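You operate a simulated robot arm through the tools that you are given. There is no shell and no other tool.

You are at the controls of a simulated two-armed robot. One attempt, no reset.

Task
Press the fan cover onto the pump with the lever.
Fine: first clamp, then lock the pump; after, unlock it, then open the clamp.

Only the result counts: the job must be done as asked and must still hold three seconds after the hand-in. Knocking over, shifting, dropping, spilling or breaking anything else fails it. Lids that push on must go on centred and level and be pressed home; caps that screw on are set level and turned clockwise until they are tight.

Robot
Two 7-joint arms with fingered hands on one trunk that stands fixed in place. Base frame: the origin is at the foot of the trunk, x ahead of it, y to its left, z up; the work surface is at about z = 0.8. Readings come in m, degrees, newtons and seconds.
The left shoulder is at [0.05, 0.214, 0.869], the right one opposite. With the tool pointing down near the work surface each hand reaches from about 0.4 to 0.9 m from the base axis, measured 20 degrees to its own side. Payload 3 kg a hand.
The TCP of each hand is the grasp point between the finger pads, 0.026 m short of the fingertips. In the tool frame z runs along the fingers and y along their closing line. The gripper opens to 0.132 m. The gripper's body begins 0.073 m behind the TCP. The gripper is a hand of 3 fingers: y runs from the thumb to the fingers, the wrist lies at [0, 0, -0.229] in the tool frame, and closing takes about 1.5 s.
Orientation is that of the tool frame in the base frame, as a unit quaternion [x, y, z, w]. With the fingers straight down and closing along the base's y, the tool's x points along the base's -x, its y along +y and its z along -z.

Tools
- The arms move only by the tool play_rows. It takes "left_motion", "right_motion" or both (then of equal length, played together; a hand with none holds still); each is a list of rows, each a list of 6 numbers: the shift along the tool's x, y, z in m, then the turn, a rotation vector about the tool's x, y, z in rad. In form: [[dx, dy, dz, wx, wy, wz], ...]. A call has 1 to 20 rows; each row is the pose to reach, as a shift and turn from the pose commanded when the call began, along the tool's axes at that moment. "left_hand" and "right_hand" are, for a hand that has rows, the closure, from 0 (fully open) to 1 (shut), set as the call begins (left out, the last holds). A row lasts 0.2 s, in which the tool goes at most 0.05 m and 8.6 degrees; a call with a longer step from one row to the next is refused whole, and so is a gripper value outside its range. A pose out of reach is approached as far as the arm can. The call stops where the force on the tool passes 40 N (or 10 N more than at its start, if that is more) or the arm is blocked; 0.2 s more then pass. The fingers move at their own pace (about 0.072 m/s each) and stop on an object; they squeeze with about 33 N. The grip force told is the motor's: it shows also when the fingers shut on nothing. Time passes only in rows, and 0.2 s behind the last, so rows that repeat a pose let the fingers close. The reply holds the time, the measured pose of the TCP, the force on the tool along the base axes, the opening and the grip force, in the units named above and with some noise, with the torque about the TCP (base axes, N m) and any sound that the robot's microphone picked up, and new pictures: "show" is both (left out), scene, wrist or none (wrist: the cameras of the hands that moved).
- Cameras (640 x 400 px; columns grow to the right, rows downward): "scene" is now at [0.0304, 0.0091, 1.4952]; the picture's right is [0.12, -0.99, 0.00], its down [-0.70, -0.08, -0.71] and it looks along [0.71, 0.08, -0.70] (base axes); focal length 353 px, centre (320, 200). "left" rides on the left gripper at [-0.062, 0.003, -0.092] in its tool frame; the picture's right is [-0.05, -1.00, 0.00], its down [0.83, -0.04, -0.56] and it looks along [0.55, -0.03, 0.83] (tool axes); focal length 230 px, centre (320, 200). "right" rides on the right gripper at [0.062, 0.003, -0.092] in its tool frame; the picture's right is [-0.05, 1.00, 0.00], its down [-0.83, -0.04, -0.56] and it looks along [-0.55, -0.03, 0.83] (tool axes); focal length 230 px, centre (320, 200). There is no depth. A picture from a camera that has moved, and an enlarged one, comes with that camera's place and axes in the base frame and with its lens.
- finger_targets(finger1, finger2, thumb_bend, hand): sets how far each is bent, from 0 (flat) to 100 (curled in); at 30 the hand is open as for a grip, at 70 the pads meet at the TCP. One left out holds its place. A second passes; each finger stops where it meets its share of the squeeze, and holds until it gets a number again. A gripper value or a shape takes the hand back. It gives what a move gives, with no picture; readings hold the bend of each and the force on the fingers (four entries, about 0 where the hand has none), thumb and palm.
- grasp_type(shape, hand): the hand has 3 fingers and takes this shape, open, in about a second: jaw (thumb against the fingers, like two jaws); tri (thumb and two fingers); tip (a fingertip pinch); poke (one finger out to press); point (the index stretched); flat (the hand flat); cup (the hand cupped); fist (a fist). The gripper value then closes the fingers along that shape, each until it touches; the sizes above hold for jaw. It gives what a move gives, with no picture.
- pan_tilt(pan, tilt): turns the head with the scene camera to pan (to the left, within 86 degrees either way) and tilt (down, from -29 to 69), counted from straight ahead of the robot. It gives what a move gives, and a new picture of the scene camera.
- zoom(camera, box): a new picture of the part [left, top, right, bottom] of that camera's present view, enlarged. It takes no simulated time.
- job_done(): hands the job in; it is judged then, once.

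Places have to be worked out from the pictures, the camera data and where the tool is seen. Open the grippers and draw the arms clear of the work before you hand the job in, unless the task says otherwise.

The tools are called after "Emit:" as a command line: name --argument value ..., lists and objects as JSON in quotes. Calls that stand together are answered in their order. play_rows: Moves the arms, as the interface text tells. Its arguments: {"type":"object","properties":{"left_motion":{"type":"array","items":{"type":"array","items":{"type":"number"}}},"left_hand":{"type":"number"},"right_motion":{"type":"array","items":{"type":"array","items":{"type":"number"}}},"right_hand":{"type":"number"},"show":{"type":"string","enum":["both","scene","wrist","none"]}},"required":[]} The other tools are called the same way: grasp_type (shape, hand) gives the hand a shape; finger_targets (finger1, finger2, thumb_bend, hand) moves the fingers one by one; pan_tilt (pan, tilt) turns the head that bears the scene camera; zoom (camera, box) takes an enlarged picture of a part of a camera's view; job_done () hands the job in.

At the start:

```text
t: 0.0
left_tcp_pos: [0.5499, 0.3071, 1.1142]
left_tool_rot: [-0.057, 0.998, 0.0, 0.0]
left_contact_force: [-0.1, 0.7, 0.2]
left_wrist_torque: [0.04, 0.0, 0.01]
left_width: 0.132
left_grip_force: 0.0
left_shape: jaw
left_bend: [30.0, 30.0, 30.0]
left_finger forces: [0.0, 0.0, 0.0, 0.0, 0.0, 0.0]
right_tcp_pos: [0.6055, -0.175, 1.0783]
right_tool_rot: [-0.056, 0.998, 0.0, 0.0]
right_contact_force: [-0.8, 0.1, 0.4]
right_wrist_torque: [-0.01, 0.01, -0.02]
right_width: 0.1321
right_grip_force: 0.0
right_shape: jaw
right_bend: [30.0, 30.0, 30.0]
right_finger forces: [0.0, 0.1, 0.0, 0.0, 0.1, 0.0]
head pan, tilt: [6.7, 44.6]
```

scene: 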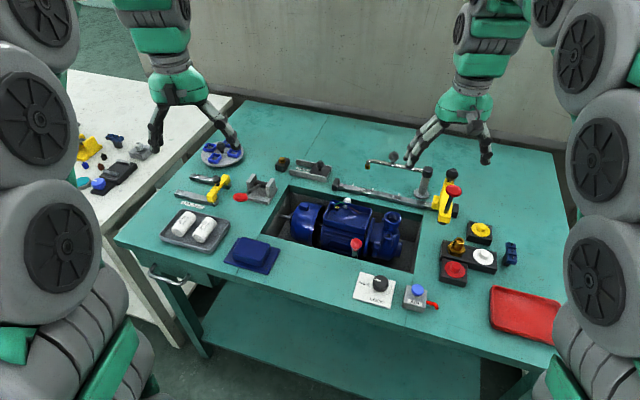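
right: 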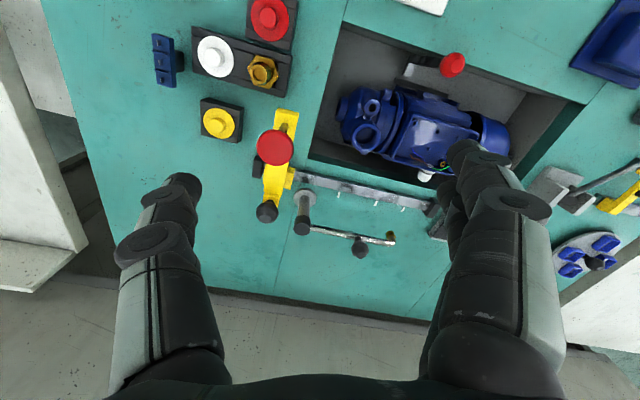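
left: 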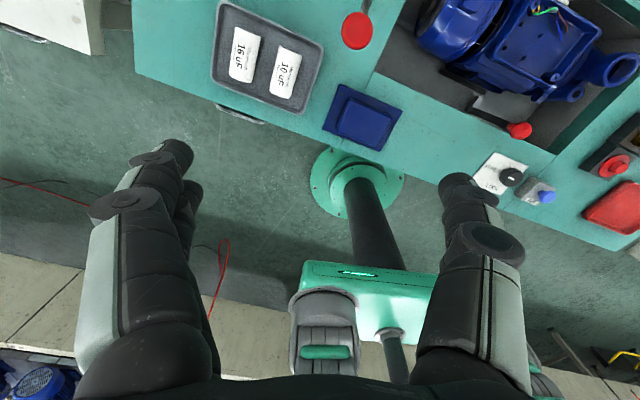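

The scene shows a pump in a recessed pit with several levers, clamps, knobs and buttons around it. I'll zoom in on the different parts before touching anything.

Emit:
zoom --camera "scene" --box '[240, 140, 480, 290]'

Emit:
zoom --camera "scene" --box '[140, 120, 340, 245]'

Emit:
zoom --camera "scene" --box '[340, 200, 580, 350]'

Emit:
zoom --camera "scene" --box '[140, 180, 300, 280]'

Emit:
zoom --camera "scene" --box '[60, 110, 260, 235]'

```text
2.67 times, centred on (360, 215) of scene
camera zoom: at [0.0304, 0.0091, 1.4952], right [0.12, -0.99, 0.0], down [-0.7, -0.08, -0.71], along [0.71, 0.08, -0.7], focal length 941 px, centre (213, 160)
```

zoom: 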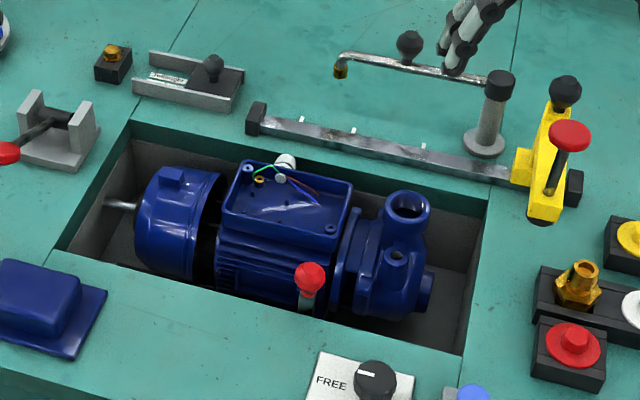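

```text
3.20 times, centred on (240, 182) of scene
camera zoom: at [0.0304, 0.0091, 1.4952], right [0.12, -0.99, 0.0], down [-0.7, -0.08, -0.71], along [0.71, 0.08, -0.7], focal length 1129 px, centre (576, 256)
```

zoom: 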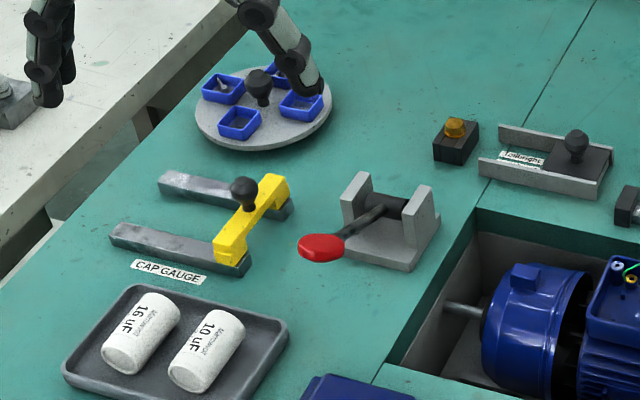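

```text
2.67 times, centred on (460, 275) of scene
camera zoom: at [0.0304, 0.0091, 1.4952], right [0.12, -0.99, 0.0], down [-0.7, -0.08, -0.71], along [0.71, 0.08, -0.7], focal length 941 px, centre (-53, 0)
```

zoom: 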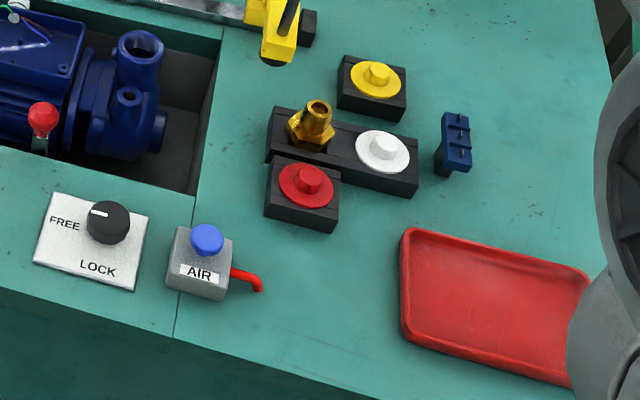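

```text
4.00 times, centred on (220, 230) of scene
camera zoom: at [0.0304, 0.0091, 1.4952], right [0.12, -0.99, 0.0], down [-0.7, -0.08, -0.71], along [0.71, 0.08, -0.7], focal length 1411 px, centre (720, 80)
```

zoom: 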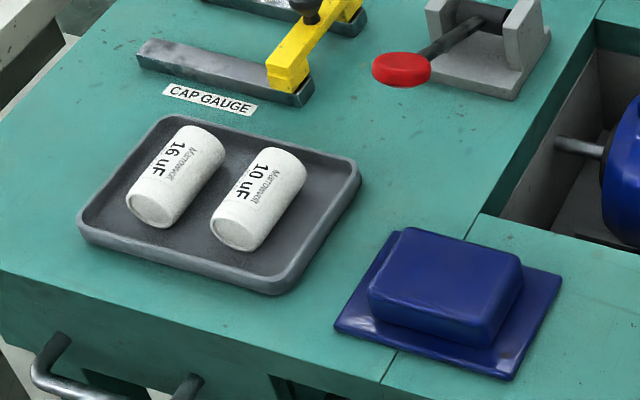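

```text
3.20 times, centred on (160, 172) of scene
camera zoom: at [0.0304, 0.0091, 1.4952], right [0.12, -0.99, 0.0], down [-0.7, -0.08, -0.71], along [0.71, 0.08, -0.7], focal length 1129 px, centre (832, 288)
```

zoom: 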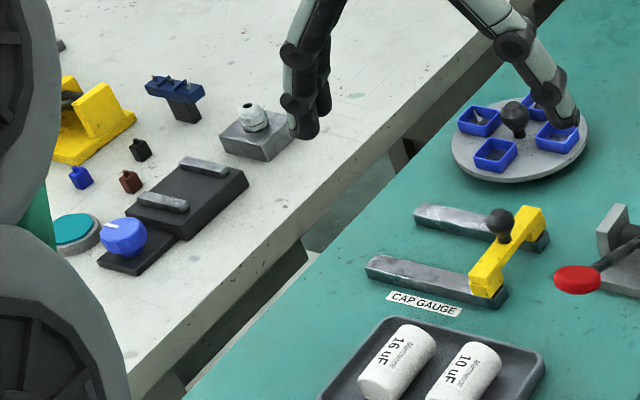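

The pump sits in the pit, with the fan cover at its left end. A red-handled lever stands on a bracket to the left, a red ball knob is at the pit's front edge, and there is a FREE/LOCK dial. I'll zoom in on the wrist cameras to see the clamp and lever mechanisms.

Emit:
zoom --camera "right" --box '[300, 0, 640, 212]'

Emit:
zoom --camera "left" --box '[320, 0, 640, 200]'

Emit:
zoom --camera "scene" --box '[225, 160, 305, 210]'

Emit:
zoom --camera "scene" --box '[320, 220, 440, 310]'

Emit:
zoom --camera "scene" --box '[260, 180, 360, 250]'

```text
1.88 times, centred on (470, 106) of right
camera zoom: at [0.5432, -0.1783, 1.1695], right [-0.06, 1.0, 0.0], down [0.83, 0.05, 0.56], along [0.55, 0.03, -0.83], focal length 433 px, centre (38, 377)
```

zoom: 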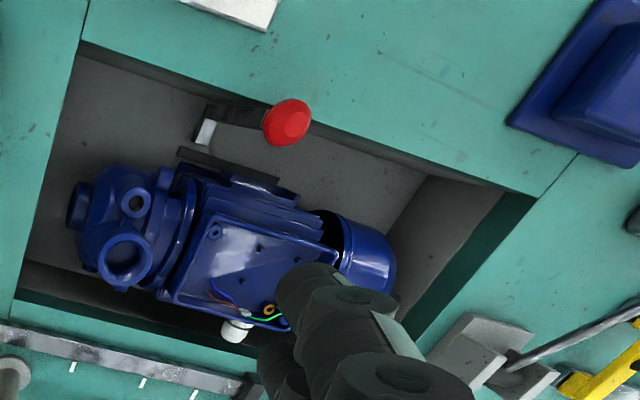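

```text
2.00 times, centred on (480, 100) of left
camera zoom: at [0.6105, 0.3177, 1.206], right [0.17, -0.99, 0.0], down [-0.82, -0.14, 0.56], along [-0.55, -0.09, -0.83], focal length 460 px, centre (0, 400)
```

zoom: 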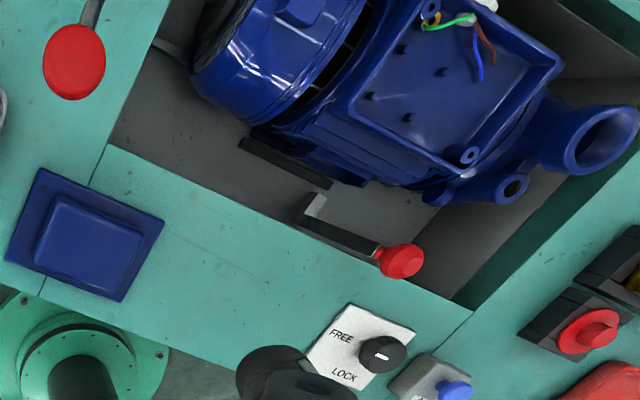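

```text
8.00 times, centred on (265, 185) of scene
camera zoom: at [0.0304, 0.0091, 1.4952], right [0.12, -0.99, 0.0], down [-0.7, -0.08, -0.71], along [0.71, 0.08, -0.7], focal length 2822 px, centre (760, 320)
```

zoom: 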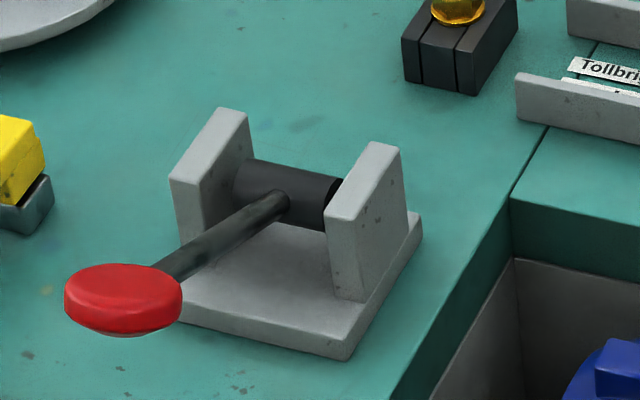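

```text
4.44 times, centred on (380, 265) of scene
camera zoom: at [0.0304, 0.0091, 1.4952], right [0.12, -0.99, 0.0], down [-0.7, -0.08, -0.71], along [0.71, 0.08, -0.7], focal length 1568 px, centre (53, -89)
```

zoom: 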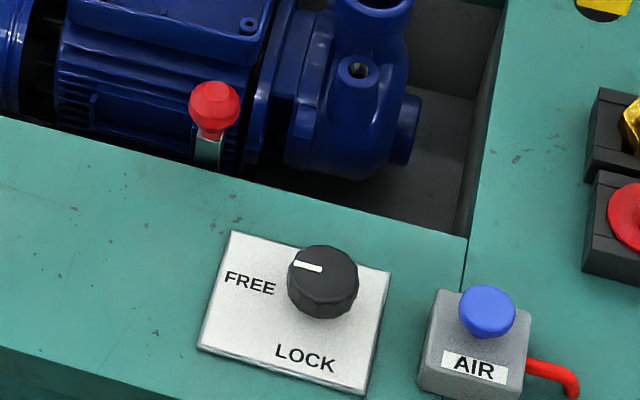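

```text
5.71 times, centred on (310, 215) of scene
camera zoom: at [0.0304, 0.0091, 1.4952], right [0.12, -0.99, 0.0], down [-0.7, -0.08, -0.71], along [0.71, 0.08, -0.7], focal length 2016 px, centre (377, 114)
```

zoom: 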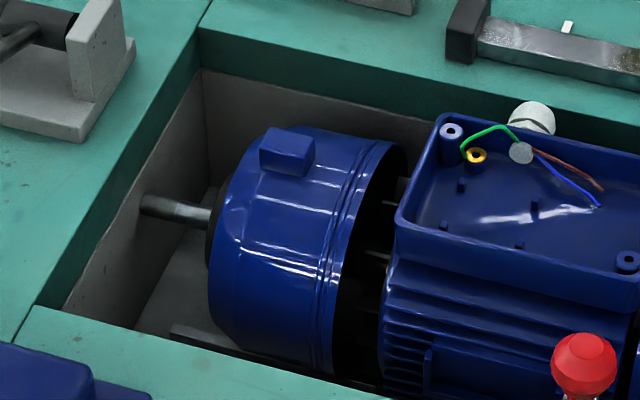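

From three views I place the red ball at about (0.551, -0.014, 0.842). Its lever stands almost vertical, with a pivot near (0.568, -0.019, 0.70). I'll bring the right hand's camera over the pit to look at the clamp mechanism more closely.

Emit:
play_rows --right_motion '[[0.016, 0.021, 0.0185, 0, 0, 0], [0.032, 0.0426, 0.037, 0, 0, 0], [0.048, 0.064, 0.0555, 0, 0, 0], [0.064, 0.085, 0.074, 0, 0, 0], [0.08, 0.106, 0.0925, 0, 0, 0], [0.096, 0.128, 0.111, 0, 0, 0], [0.112, 0.149, 0.1295, 0, 0, 0], [0.1273, 0.1703, 0.148, 0, 0, 0]]' --show "both"

```text
t: 1.8
left_tcp_pos: [0.5497, 0.308, 1.1141]
left_tool_rot: [-0.057, 0.998, 0.001, 0.0]
left_contact_force: [0.6, 0.2, -0.5]
left_wrist_torque: [0.0, 0.0, 0.0]
left_width: 0.1319
left_grip_force: 0.1
left_shape: jaw
left_bend: [30.0, 30.0, 30.0]
left_finger forces: [0.1, 0.0, 0.1, 0.0, 0.0, 0.1]
right_tcp_pos: [0.4611, -0.0189, 0.9289]
right_tool_rot: [-0.058, 0.998, 0.0, -0.001]
right_contact_force: [-0.2, 0.5, -0.4]
right_wrist_torque: [-0.01, -0.02, 0.02]
right_width: 0.1319
right_grip_force: 0.0
right_shape: jaw
right_bend: [30.0, 30.0, 30.0]
right_finger forces: [0.1, 0.0, 0.0, 0.0, 0.0, 0.1]
head pan, tilt: [6.7, 44.6]
camera right: at [0.399, -0.0228, 1.0208], right [-0.06, 1.0, 0.0], down [0.83, 0.05, 0.55], along [0.55, 0.03, -0.83], focal length 230 px, centre (320, 200)
```

scene: 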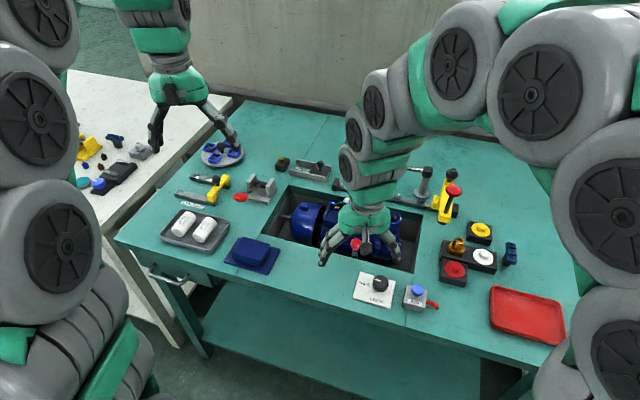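
right: 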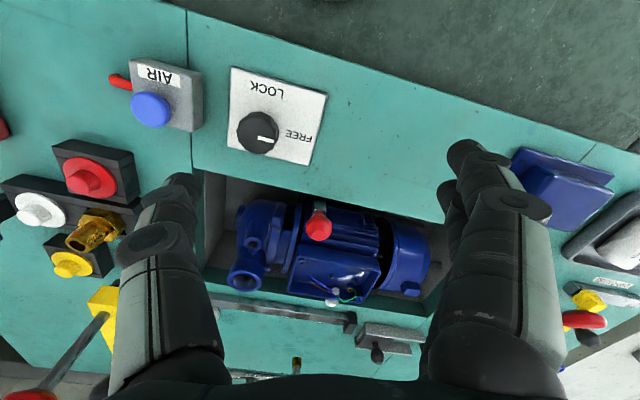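

The right camera now looks into the pit from the front, so I'll zoom in on the clamp lever and the fan cover.

Emit:
zoom --camera "right" --box '[200, 160, 440, 310]'

Emit:
zoom --camera "right" --box '[280, 180, 360, 230]'

Emit:
zoom --camera "scene" --box '[260, 180, 430, 286]'

Emit:
zoom --camera "left" --box '[400, 40, 560, 140]'

```text
2.67 times, centred on (320, 235) of right
camera zoom: at [0.399, -0.0228, 1.0208], right [-0.06, 1.0, 0.0], down [0.83, 0.05, 0.55], along [0.55, 0.03, -0.83], focal length 614 px, centre (320, 107)
```

zoom: 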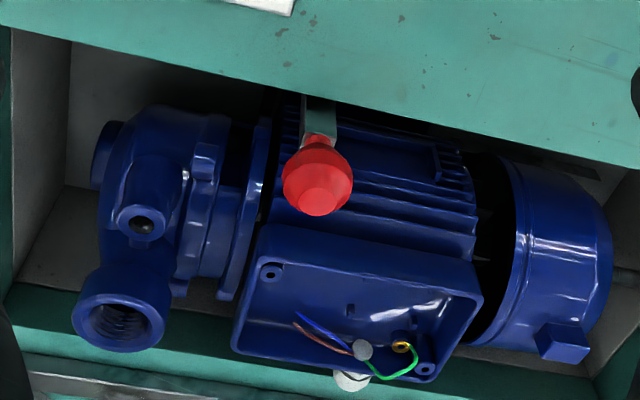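

```text
8.00 times, centred on (320, 205) of right
camera zoom: at [0.399, -0.0228, 1.0208], right [-0.06, 1.0, 0.0], down [0.83, 0.05, 0.55], along [0.55, 0.03, -0.83], focal length 1841 px, centre (320, 160)
```

zoom: 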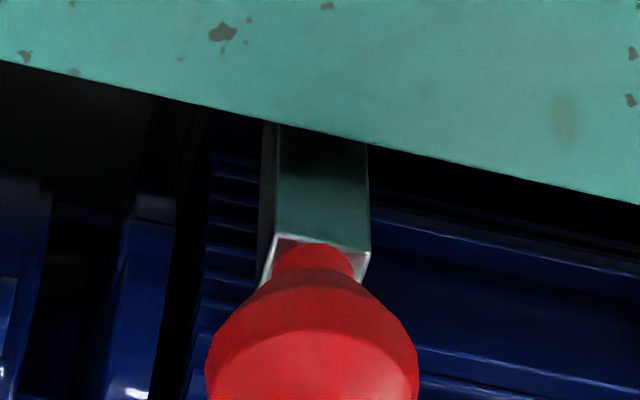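

```text
3.76 times, centred on (345, 233) of scene
camera zoom: at [0.0304, 0.0091, 1.4952], right [0.12, -0.99, 0.0], down [-0.7, -0.08, -0.71], along [0.71, 0.08, -0.7], focal length 1328 px, centre (226, 76)
```

zoom: 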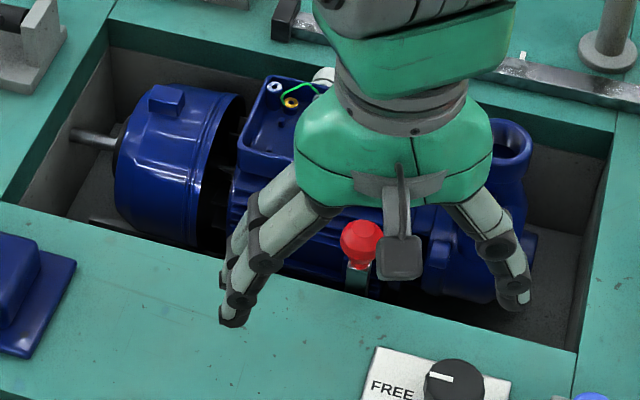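

```text
4.00 times, centred on (480, 90) of left
camera zoom: at [0.6105, 0.3176, 1.206], right [0.17, -0.99, 0.0], down [-0.82, -0.14, 0.56], along [-0.55, -0.09, -0.83], focal length 920 px, centre (-320, 640)
```

zoom: 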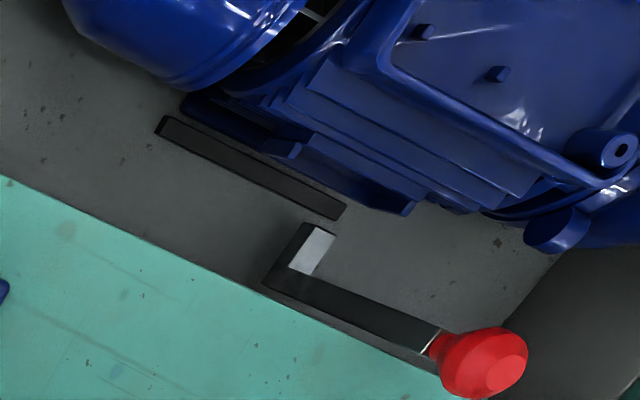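

The left zoom shows the clamp handle is an L-shaped bar standing on the pit floor, with a dark bar lying beside the motor foot. To see how it moves, I'll turn the left hand 90° and look along the pit from its left end.

Emit:
play_rows --left_motion '[[-0.001, -0.011, 0.018, 0, 0, -0.131], [-0.002, -0.022, 0.036, 0, 0, -0.262], [-0.0025, -0.033, 0.0535, 0, 0, -0.393], [-0.003, -0.044, 0.071, 0, 0, -0.524], [-0.004, -0.055, 0.089, 0, 0, -0.654], [-0.005, -0.066, 0.107, 0, 0, -0.785], [-0.006, -0.077, 0.125, 0, 0, -0.916], [-0.007, -0.088, 0.143, 0, 0, -1.047], [-0.0075, -0.099, 0.16, 0, 0, -1.178], [-0.008, -0.11, 0.178, 0, 0, -1.309], [-0.009, -0.121, 0.196, 0, 0, -1.44], [-0.01, -0.132, 0.214, 0, 0, -1.571]]' --show "both"

```text
t: 4.4
left_tcp_pos: [0.5742, 0.1769, 0.9002]
left_tool_rot: [0.747, -0.665, 0.0, 0.0]
left_contact_force: [0.1, -0.2, -0.2]
left_wrist_torque: [-0.01, 0.01, 0.03]
left_width: 0.132
left_grip_force: 0.0
left_shape: jaw
left_bend: [30.0, 30.0, 30.0]
left_finger forces: [0.0, 0.1, 0.1, 0.1, 0.1, 0.1]
right_tcp_pos: [0.4624, -0.0189, 0.9306]
right_tool_rot: [-0.057, 0.998, 0.0, -0.001]
right_contact_force: [-0.1, 0.5, 0.9]
right_wrist_torque: [0.0, -0.02, 0.01]
right_width: 0.1321
right_grip_force: 0.1
right_shape: jaw
right_bend: [30.0, 30.0, 30.0]
right_finger forces: [0.0, 0.0, 0.0, 0.0, 0.0, 0.1]
head pan, tilt: [6.7, 44.6]
camera left: at [0.5638, 0.2372, 0.9926], right [0.99, 0.17, 0.0], down [0.14, -0.82, 0.55], along [0.09, -0.55, -0.83], focal length 230 px, centre (320, 200)
```

scene: 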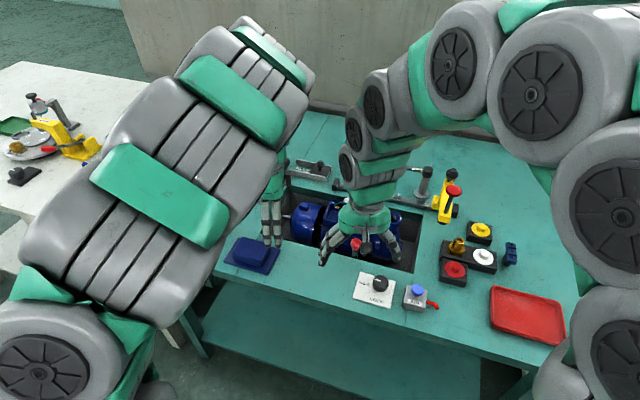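
left: 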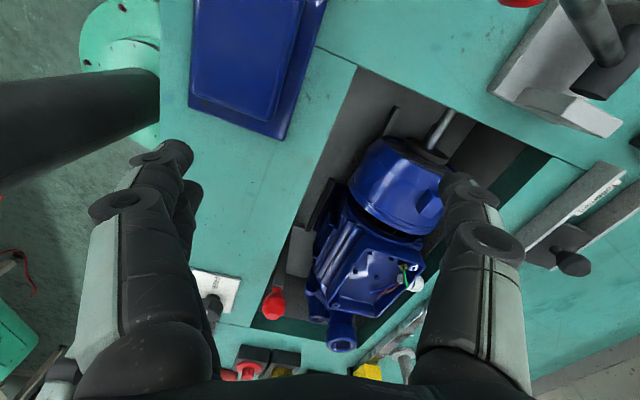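

Now I have a view along the pit from its left end. I'll zoom in on the clamp region, the ram rod and the lever bracket.

Emit:
zoom --camera "left" --box '[230, 170, 390, 330]'

Emit:
zoom --camera "left" --box '[300, 70, 480, 230]'

Emit:
zoom --camera "left" --box '[460, 0, 640, 140]'

```text
2.50 times, centred on (310, 250) of left
camera zoom: at [0.5638, 0.2372, 0.9926], right [0.99, 0.17, 0.0], down [0.14, -0.82, 0.55], along [0.09, -0.55, -0.83], focal length 575 px, centre (345, 75)
```

zoom: 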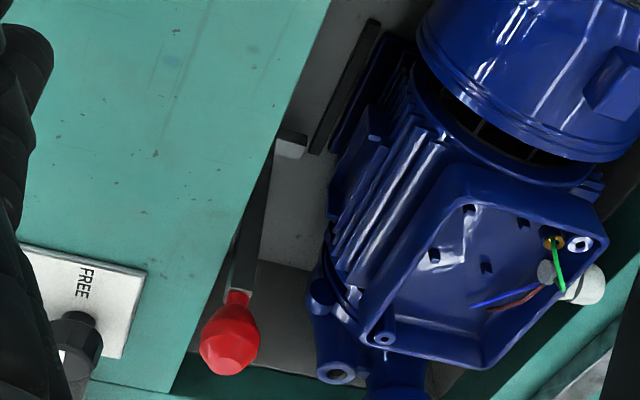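

```text
2.50 times, centred on (390, 150) of left
camera zoom: at [0.5638, 0.2372, 0.9926], right [0.99, 0.17, 0.0], down [0.14, -0.82, 0.55], along [0.09, -0.55, -0.83], focal length 575 px, centre (145, 325)
```

zoom: 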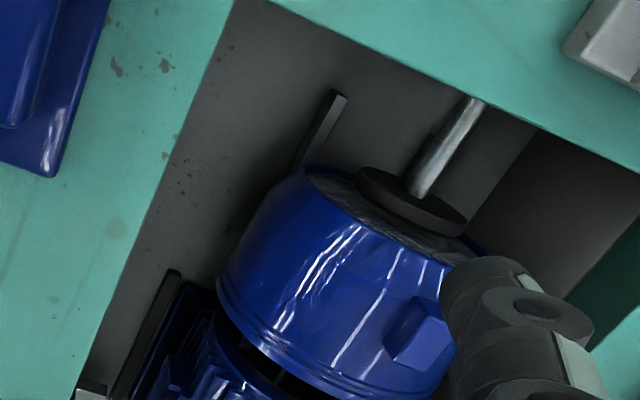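

```text
2.86 times, centred on (550, 70) of left
camera zoom: at [0.5638, 0.2372, 0.9926], right [0.99, 0.17, 0.0], down [0.14, -0.82, 0.55], along [0.09, -0.55, -0.83], focal length 657 px, centre (-337, 571)
```

zoom: 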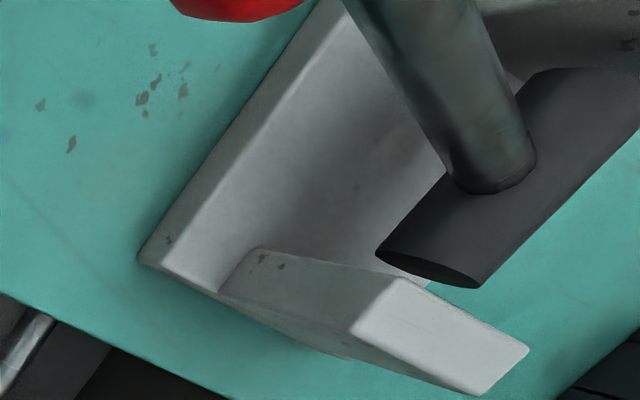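

The ram's black disc already rests against the back of the fan cover. I'll zoom much tighter on the clamp lever's foot to work out which way it pivots.

Emit:
zoom --camera "left" --box '[255, 215, 335, 325]'

Emit:
zoom --camera "left" --box '[285, 170, 365, 240]'

Emit:
zoom --camera "left" --box '[180, 255, 300, 330]'

```text
3.64 times, centred on (295, 270) of left
camera zoom: at [0.5638, 0.2372, 0.9926], right [0.99, 0.17, 0.0], down [0.14, -0.82, 0.55], along [0.09, -0.55, -0.83], focal length 837 px, centre (411, -54)
```

zoom: 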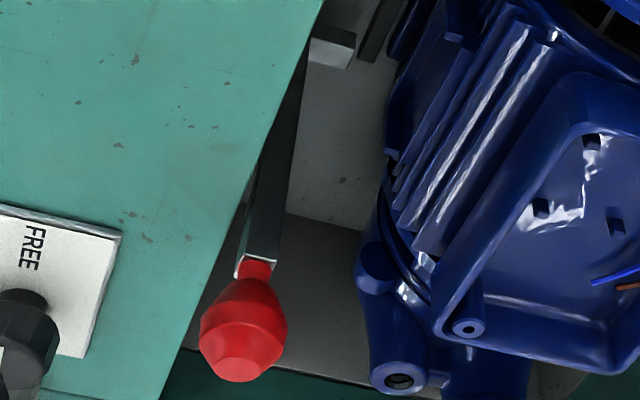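

```text
5.71 times, centred on (325, 205) of left
camera zoom: at [0.5638, 0.2372, 0.9926], right [0.99, 0.17, 0.0], down [0.14, -0.82, 0.55], along [0.09, -0.55, -0.83], focal length 1315 px, centre (291, 171)
```

zoom: 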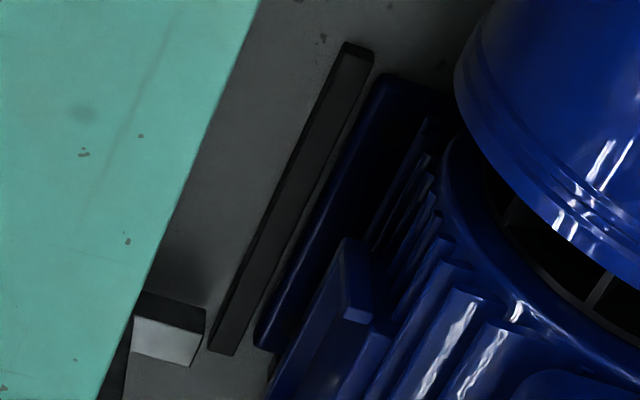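

```text
5.33 times, centred on (240, 292) of left
camera zoom: at [0.5638, 0.2372, 0.9926], right [0.99, 0.17, 0.0], down [0.14, -0.82, 0.55], along [0.09, -0.55, -0.83], focal length 1227 px, centre (747, -293)
```

zoom: 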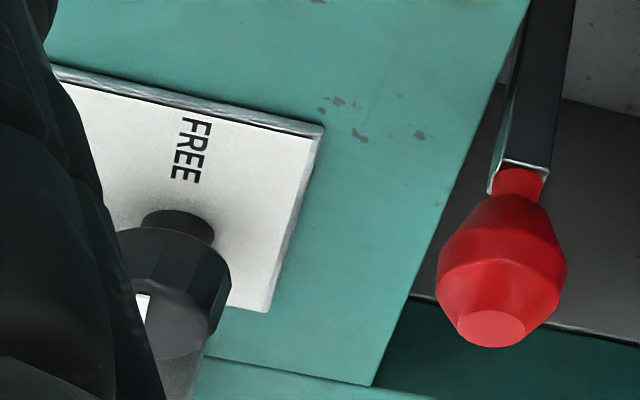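

The clamp lever's foot points toward the motor, and a clamp rail lies next to the motor foot with a small gap. Next I'll bring the right hand over the red ball, turned to line up with the bench (which is rotated about -12°), so I can grip it and feel which way it moves.

Emit:
play_rows --right_motion '[[-0.022, -0.0013, 0, 0, 0, 0.081], [-0.044, -0.0026, 0, 0, 0, 0.162], [-0.066, -0.0039, 0, 0, 0, 0.243], [-0.0886, -0.0051, 0, 0, 0, 0.325]]' --show "both"

```text
t: 5.4
left_tcp_pos: [0.5745, 0.1761, 0.8997]
left_tool_rot: [0.746, -0.666, 0.0, 0.0]
left_contact_force: [0.2, -0.2, -0.4]
left_wrist_torque: [-0.01, 0.0, 0.0]
left_width: 0.1319
left_grip_force: 0.1
left_shape: jaw
left_bend: [30.0, 30.0, 30.0]
left_finger forces: [0.0, 0.0, 0.0, 0.0, 0.0, 0.0]
right_tcp_pos: [0.551, -0.0122, 0.9294]
right_tool_rot: [0.107, 0.994, 0.001, 0.0]
right_contact_force: [0.9, -0.2, -0.8]
right_wrist_torque: [0.01, -0.01, 0.0]
right_width: 0.1318
right_grip_force: 0.1
right_shape: jaw
right_bend: [30.0, 30.0, 30.0]
right_finger forces: [0.0, 0.0, 0.1, 0.0, 0.0, 0.1]
head pan, tilt: [6.7, 44.6]
camera right: at [0.4907, 0.0031, 1.0204], right [0.26, 0.97, 0.0], down [0.8, -0.22, 0.56], along [0.54, -0.14, -0.83], focal length 230 px, centre (320, 200)
```

scene: 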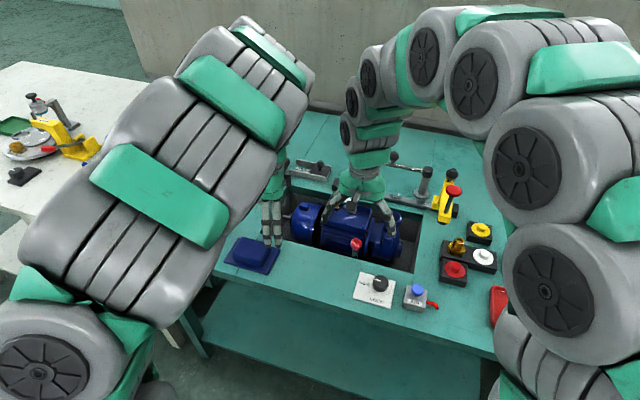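
right: 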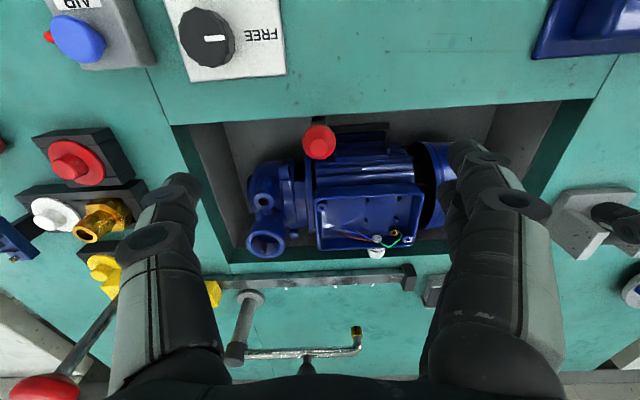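

The view is now lined up with the bench and the ball sits at (0.550, -0.014), as computed. I'll take one close look at the lever from this side before gripping it.

Emit:
zoom --camera "right" --box '[270, 90, 430, 190]'

Emit:
zoom --camera "scene" --box '[330, 225, 390, 265]'

Emit:
zoom --camera "right" --box '[150, 0, 310, 100]'

```text
4.00 times, centred on (350, 140) of right
camera zoom: at [0.4907, 0.0031, 1.0204], right [0.26, 0.97, 0.0], down [0.8, -0.22, 0.56], along [0.54, -0.14, -0.83], focal length 920 px, centre (200, 440)
```

zoom: 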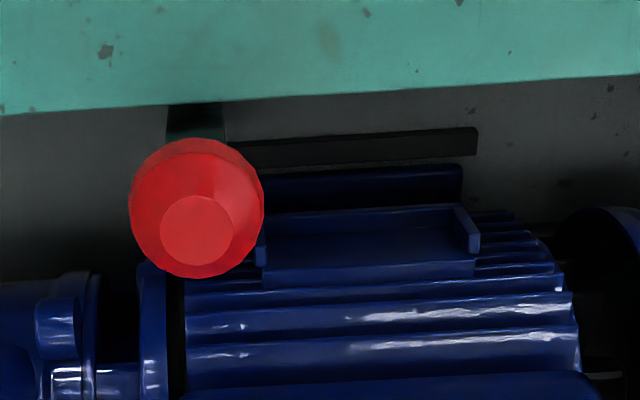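

```text
10.00 times, centred on (360, 245) of scene
camera zoom: at [0.0304, 0.0091, 1.4952], right [0.12, -0.99, 0.0], down [-0.7, -0.08, -0.71], along [0.71, 0.08, -0.7], focal length 3528 px, centre (-80, -250)
```

zoom: 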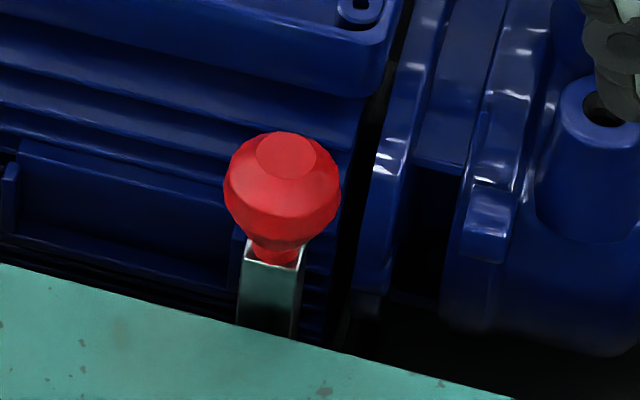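

```text
4.00 times, centred on (230, 50) of right
camera zoom: at [0.4907, 0.0031, 1.0204], right [0.26, 0.97, 0.0], down [0.8, -0.22, 0.56], along [0.54, -0.14, -0.83], focal length 920 px, centre (680, 800)
```

zoom: 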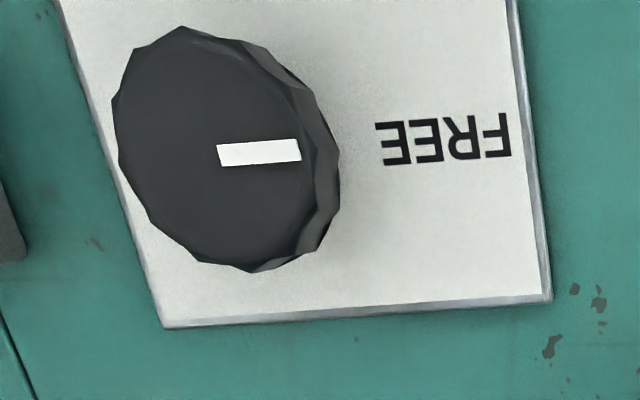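

I can see clear room on both sides of the ball. I'll lower the right hand so its pads straddle it at z≈0.843, still open.

Emit:
play_rows --right_motion '[[0, -0.001, 0.022, 0, 0, 0], [0, -0.002, 0.044, 0, 0, 0], [0, -0.002, 0.066, 0, 0, 0], [0, -0.002, 0.0865, 0, 0, 0]]' --show "both"

```text
t: 6.4
left_tcp_pos: [0.5744, 0.177, 0.8999]
left_tool_rot: [0.746, -0.666, 0.001, 0.0]
left_contact_force: [0.4, 0.4, 0.0]
left_wrist_torque: [-0.03, -0.01, 0.0]
left_width: 0.132
left_grip_force: 0.0
left_shape: jaw
left_bend: [30.0, 30.0, 30.0]
left_finger forces: [0.0, 0.0, 0.0, 0.1, 0.1, 0.0]
right_tcp_pos: [0.5478, -0.016, 0.844]
right_tool_rot: [0.105, 0.994, -0.001, 0.0]
right_contact_force: [0.6, -0.5, 0.0]
right_wrist_torque: [0.03, 0.02, 0.01]
right_width: 0.1321
right_grip_force: 0.1
right_shape: jaw
right_bend: [30.0, 30.0, 30.0]
right_finger forces: [0.2, 0.0, 0.1, 0.1, 0.1, 0.0]
head pan, tilt: [6.7, 44.6]
camera right: at [0.4873, -0.0003, 0.9352], right [0.26, 0.97, 0.0], down [0.8, -0.22, 0.55], along [0.54, -0.14, -0.83], focal length 230 px, centre (320, 200)
```

scene: 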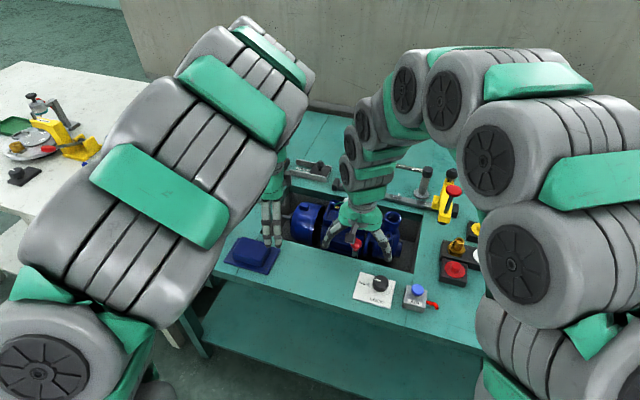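
right: 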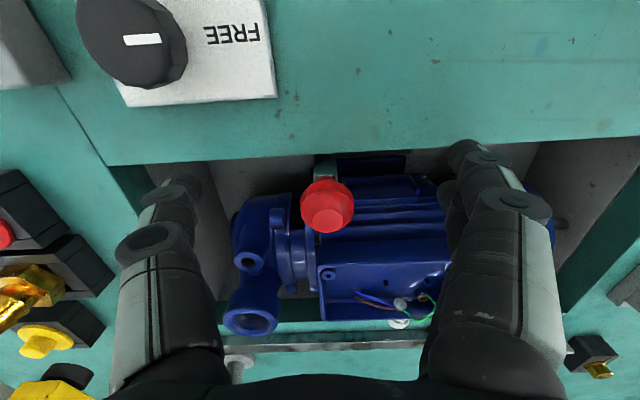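

The ball is within 3 mm of the grasp point, since the TCP projects to the picture's centre. I'll close the right gripper on it.

Emit:
play_rows --right_motion '[[0, 0.002, 0, 0, 0, 0], [0, 0.002, 0, 0, 0, 0], [0, 0.002, 0, 0, 0, 0], [0, 0.002, 0, 0, 0, 0], [0, 0.002, 0, 0, 0, 0], [0, 0.002, 0, 0, 0, 0], [0, 0.002, 0, 0, 0, 0], [0, 0.002, 0, 0, 0, 0]]' --right_hand 1 --show "both"

```text
t: 8.2
left_tcp_pos: [0.5731, 0.1767, 0.9007]
left_tool_rot: [0.746, -0.666, 0.001, 0.0]
left_contact_force: [0.1, -0.8, 0.7]
left_wrist_torque: [-0.01, -0.01, -0.03]
left_width: 0.132
left_grip_force: 0.1
left_shape: jaw
left_bend: [30.0, 30.0, 30.0]
left_finger forces: [0.1, 0.1, 0.1, 0.1, 0.0, 0.0]
right_tcp_pos: [0.5485, -0.015, 0.8425]
right_tool_rot: [0.106, 0.994, -0.001, 0.0]
right_contact_force: [-2.7, -2.1, -22.2]
right_wrist_torque: [0.04, 0.0, 0.03]
right_width: 0.0098
right_grip_force: 32.2
right_shape: jaw
right_bend: [70.0, 72.0, 70.0]
right_finger forces: [14.5, 16.1, 0.1, 0.0, 28.8, 0.0]
head pan, tilt: [6.7, 44.6]
camera right: at [0.4878, 0.0013, 0.9347], right [0.26, 0.97, 0.0], down [0.8, -0.22, 0.55], along [0.53, -0.14, -0.83], focal length 230 px, centre (320, 200)
```

scene: 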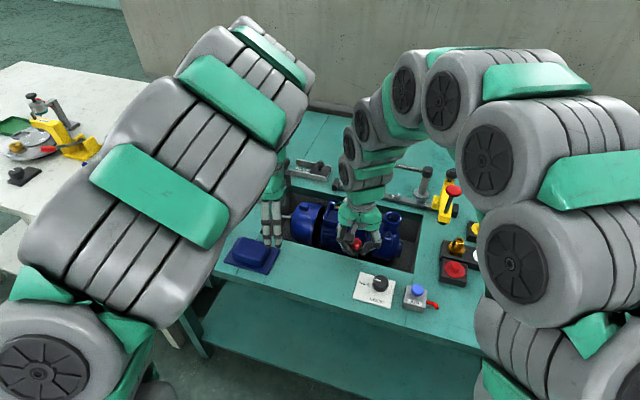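
right: 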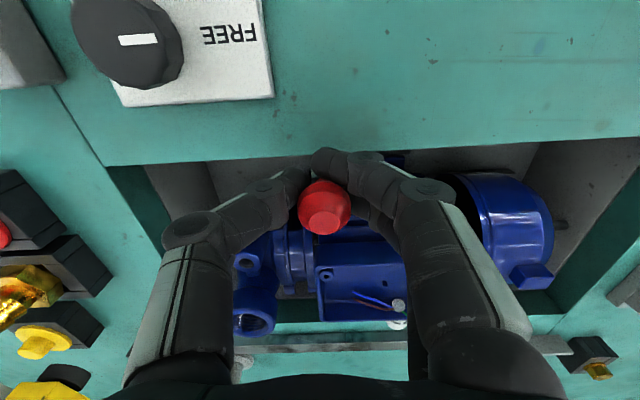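

The fingers have closed on the neck just below the ball (width 0.0098) and are wedging upward at about 22 N. I'll lower the hand a few millimetres to relieve that before testing directions.

Emit:
play_rows --right_motion '[[0, 0, 0.002, 0, 0, 0], [0, 0, 0.004, 0, 0, 0], [0, 0, 0.004, 0, 0, 0]]' --show "none"

```text
t: 9.0
left_tcp_pos: [0.5743, 0.1769, 0.9014]
left_tool_rot: [0.747, -0.665, 0.0, 0.0]
left_contact_force: [0.2, -0.2, 0.1]
left_wrist_torque: [0.0, -0.03, 0.0]
left_width: 0.1319
left_grip_force: 0.1
left_shape: jaw
left_bend: [30.0, 30.0, 30.0]
left_finger forces: [0.0, 0.1, 0.0, 0.0, 0.0, 0.0]
right_tcp_pos: [0.5485, -0.014, 0.8397]
right_tool_rot: [0.106, 0.994, 0.0, 0.0]
right_contact_force: [-2.6, -3.0, -3.0]
right_wrist_torque: [-0.03, -0.06, 0.02]
right_width: 0.0091
right_grip_force: 32.8
right_shape: jaw
right_bend: [71.0, 73.0, 72.0]
right_finger forces: [10.3, 14.3, 0.0, 0.1, 25.2, 0.1]
head pan, tilt: [6.7, 44.6]
```

The force has dropped to about 3 N. Now I'll nudge 8 mm along bench +y and read the resistance.

Emit:
play_rows --right_motion '[[0, 0.004, 0, 0, 0, 0], [0, 0.008, 0, 0, 0, 0], [0, 0.008, 0, 0, 0, 0]]' --show "none"

```text
t: 9.8
left_tcp_pos: [0.5742, 0.1764, 0.9005]
left_tool_rot: [0.746, -0.666, 0.0, -0.001]
left_contact_force: [0.5, 0.4, 0.2]
left_wrist_torque: [0.0, 0.01, 0.02]
left_width: 0.1318
left_grip_force: 0.1
left_shape: jaw
left_bend: [30.0, 30.0, 30.0]
left_finger forces: [0.1, 0.1, 0.1, 0.1, 0.1, 0.1]
right_tcp_pos: [0.5486, -0.0095, 0.8393]
right_tool_rot: [0.106, 0.994, -0.001, -0.001]
right_contact_force: [-8.9, -30.8, -6.3]
right_wrist_torque: [-0.28, 0.01, -0.13]
right_width: 0.0091
right_grip_force: 33.0
right_shape: jaw
right_bend: [71.0, 73.0, 73.0]
right_finger forces: [8.3, 12.6, 0.0, 0.0, 36.1, 0.1]
head pan, tilt: [6.7, 44.6]
```

That direction is stiff: it took 31 N for about 4.5 mm of movement. I'll go back and try the opposite way.

Emit:
play_rows --right_motion '[[0, -0.004, 0, 0, 0, 0], [0, -0.008, 0, 0, 0, 0], [0, -0.012, 0, 0, 0, 0], [0, -0.016, 0, 0, 0, 0], [0, -0.016, 0, 0, 0, 0]]' --show "none"

```text
t: 11.0
left_tcp_pos: [0.5757, 0.1781, 0.9005]
left_tool_rot: [0.747, -0.665, 0.0, 0.0]
left_contact_force: [0.3, 0.6, 0.0]
left_wrist_torque: [0.01, -0.04, 0.01]
left_width: 0.1317
left_grip_force: 0.1
left_shape: jaw
left_bend: [30.0, 30.0, 30.0]
left_finger forces: [0.1, 0.0, 0.1, 0.1, 0.1, 0.0]
right_tcp_pos: [0.5456, -0.0209, 0.8388]
right_tool_rot: [0.104, 0.995, 0.001, 0.0]
right_contact_force: [3.3, 23.0, -16.6]
right_wrist_torque: [0.4, -0.15, 0.11]
right_width: 0.0063
right_grip_force: 32.8
right_shape: jaw
right_bend: [71.0, 72.0, 71.0]
right_finger forces: [0.2, 19.9, 0.1, 0.0, 22.7, 0.0]
head pan, tilt: [6.7, 44.6]
```

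The -y direction is stiff as well, so the lever doesn't swing sideways. I'll re-centre and then test the bench x direction, toward the robot first.

Emit:
play_rows --right_motion '[[0, 0.004, 0, 0, 0, 0], [0, 0.008, 0, 0, 0, 0], [0.003, 0.008, 0, 0, 0, 0], [0.006, 0.008, 0, 0, 0, 0], [0.006, 0.008, 0, 0, 0, 0]]' --show "wrist"

```text
t: 12.2
left_tcp_pos: [0.5749, 0.1763, 0.9012]
left_tool_rot: [0.746, -0.666, 0.0, 0.0]
left_contact_force: [-0.2, 0.3, -0.1]
left_wrist_torque: [-0.01, -0.05, 0.0]
left_width: 0.132
left_grip_force: 0.1
left_shape: jaw
left_bend: [30.0, 30.0, 30.0]
left_finger forces: [0.0, 0.0, 0.0, 0.1, 0.0, 0.1]
right_tcp_pos: [0.5423, -0.0146, 0.838]
right_tool_rot: [0.105, 0.994, 0.0, 0.0]
right_contact_force: [12.9, -12.7, -15.8]
right_wrist_torque: [-0.01, -0.14, -0.16]
right_width: 0.0064
right_grip_force: 32.9
right_shape: jaw
right_bend: [72.0, 72.0, 72.0]
right_finger forces: [0.1, 18.5, 0.0, 0.0, 24.9, 0.0]
head pan, tilt: [6.7, 44.6]
camera right: at [0.4825, 0.0025, 0.9308], right [0.26, 0.97, 0.0], down [0.8, -0.22, 0.56], along [0.54, -0.14, -0.83], focal length 230 px, centre (320, 200)
```

right: 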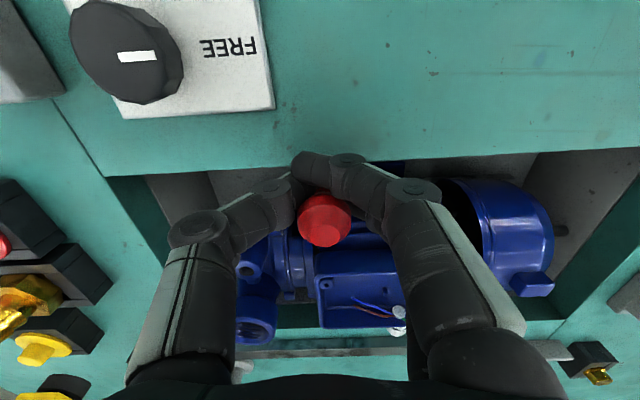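

The grip is sliding off toward the robot, so the ball isn't following in that direction. I'll now push the other way, toward the motor.

Emit:
play_rows --right_motion '[[-0.003, 0, 0, 0, 0, 0], [-0.006, 0, 0, 0, 0, 0], [-0.009, 0, 0, 0, 0, 0], [-0.012, 0, 0, 0, 0, 0], [-0.016, 0, 0, 0, 0, 0], [-0.016, 0, 0, 0, 0, 0]]' --show "wrist"

```text
t: 13.6
left_tcp_pos: [0.5742, 0.177, 0.9003]
left_tool_rot: [0.747, -0.665, 0.0, 0.001]
left_contact_force: [-0.4, 0.1, -0.4]
left_wrist_torque: [0.0, -0.01, 0.03]
left_width: 0.132
left_grip_force: 0.0
left_shape: jaw
left_bend: [30.0, 30.0, 30.0]
left_finger forces: [0.0, 0.1, 0.0, 0.0, 0.1, 0.0]
right_tcp_pos: [0.5581, -0.0157, 0.8386]
right_tool_rot: [0.104, 0.995, 0.0, 0.001]
right_contact_force: [-2.7, -7.7, -16.7]
right_wrist_torque: [0.04, 0.04, -0.15]
right_width: 0.0064
right_grip_force: 33.1
right_shape: jaw
right_bend: [72.0, 72.0, 72.0]
right_finger forces: [0.0, 17.2, 0.0, 0.1, 31.2, 0.1]
head pan, tilt: [6.7, 44.6]
camera right: at [0.4982, -0.0009, 0.9306], right [0.26, 0.97, 0.0], down [0.8, -0.22, 0.55], along [0.54, -0.14, -0.83], focal length 230 px, centre (320, 200)
```

right: 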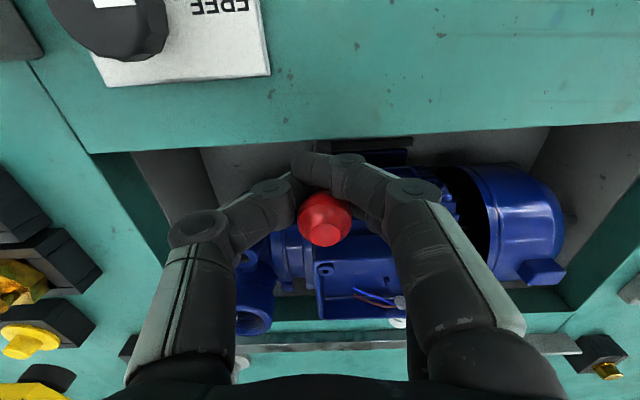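

The ball followed the hand 16 mm toward the motor with under 3 N of resistance, so the clamp closes in bench +x, away from the robot. I'll open the hand, back off and look at the lever's state.

Emit:
play_rows --right_motion '[[0, 0, 0, 0, 0, 0], [0, 0, 0, 0, 0, 0], [0, 0, 0, 0, 0, 0], [0, 0, 0, 0, 0, 0], [0, 0, -0.02, 0, 0, 0], [0, 0, -0.05, 0, 0, 0], [0.02, 0, -0.07, 0, 0, 0], [0.04, 0, -0.07, 0, 0, 0]]' --right_hand 0 --show "both"

Emit:
zoom --camera "left" --box '[255, 170, 365, 325]'

```text
t: 15.4
left_tcp_pos: [0.5731, 0.1773, 0.9007]
left_tool_rot: [0.746, -0.666, 0.0, -0.001]
left_contact_force: [0.9, 0.6, -1.0]
left_wrist_torque: [0.01, 0.01, -0.01]
left_width: 0.1319
left_grip_force: 0.1
left_shape: jaw
left_bend: [30.0, 30.0, 30.0]
left_finger forces: [0.0, 0.0, 0.0, 0.1, 0.0, 0.0]
right_tcp_pos: [0.5194, -0.0087, 0.9082]
right_tool_rot: [0.105, 0.994, 0.001, 0.001]
right_contact_force: [0.3, -0.3, -0.1]
right_wrist_torque: [0.04, 0.02, 0.01]
right_width: 0.1321
right_grip_force: 0.1
right_shape: jaw
right_bend: [30.0, 30.0, 30.0]
right_finger forces: [0.1, 0.0, 0.1, 0.1, 0.0, 0.0]
head pan, tilt: [6.7, 44.6]
camera right: at [0.4591, 0.0079, 1.0006], right [0.26, 0.97, 0.0], down [0.8, -0.22, 0.56], along [0.54, -0.14, -0.83], focal length 230 px, centre (320, 200)
```

scene: 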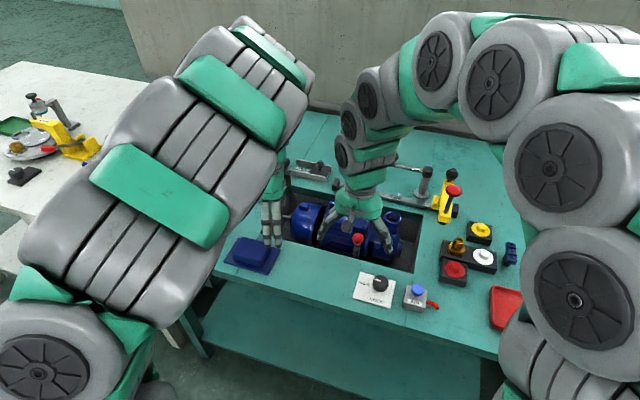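
right: 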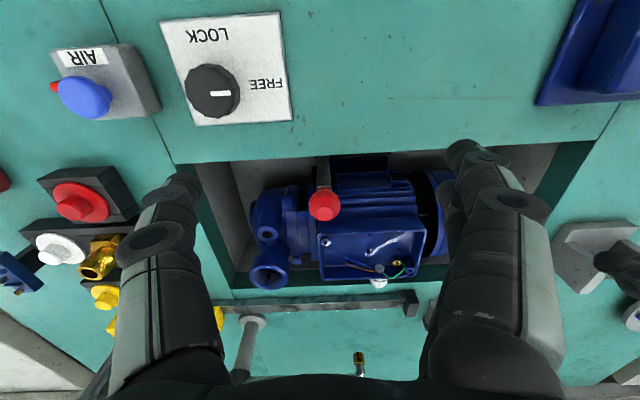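

```text
2.58 times, centred on (310, 248) of left
camera zoom: at [0.5639, 0.2372, 0.9926], right [0.99, 0.17, 0.0], down [0.14, -0.82, 0.56], along [0.09, -0.55, -0.83], focal length 594 px, centre (346, 77)
```

zoom: 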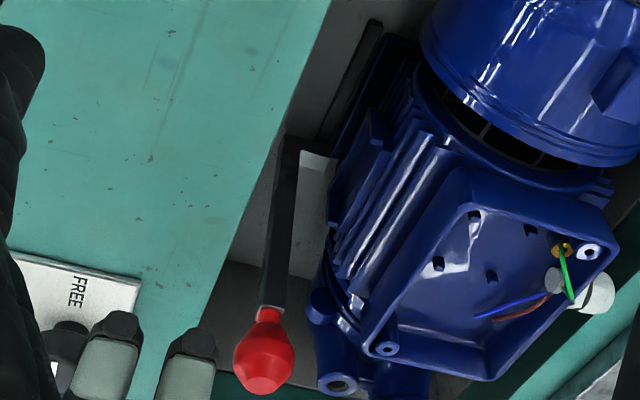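

The lever stays where I left it, with the ball now at about (0.569, -0.018, 0.841). I'll check whether the rail moved toward the motor foot.

Emit:
zoom --camera "left" --box '[285, 170, 365, 240]'

Emit:
zoom --camera "right" --box '[240, 130, 480, 280]'

```text
5.71 times, centred on (325, 205) of left
camera zoom: at [0.5639, 0.2372, 0.9926], right [0.99, 0.17, 0.0], down [0.14, -0.82, 0.56], along [0.09, -0.55, -0.83], focal length 1315 px, centre (291, 171)
```

zoom: 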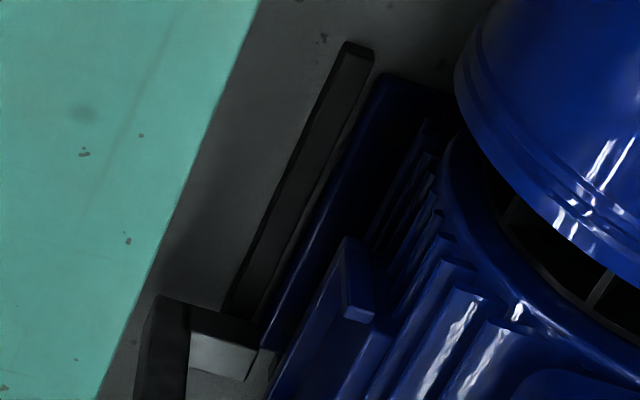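

```text
2.67 times, centred on (360, 205) of right
camera zoom: at [0.4591, 0.0079, 1.0006], right [0.26, 0.97, 0.0], down [0.8, -0.22, 0.56], along [0.54, -0.14, -0.83], focal length 614 px, centre (213, 187)
```

zoom: 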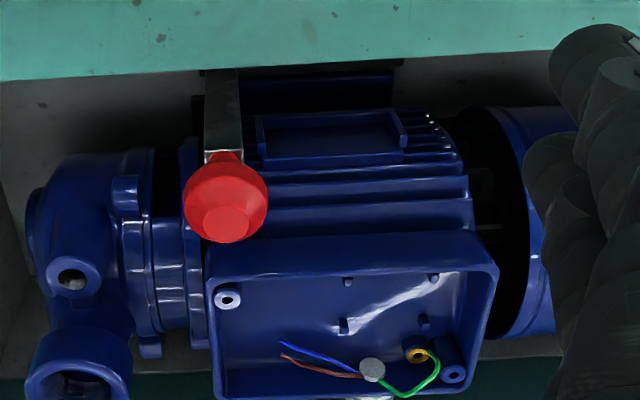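

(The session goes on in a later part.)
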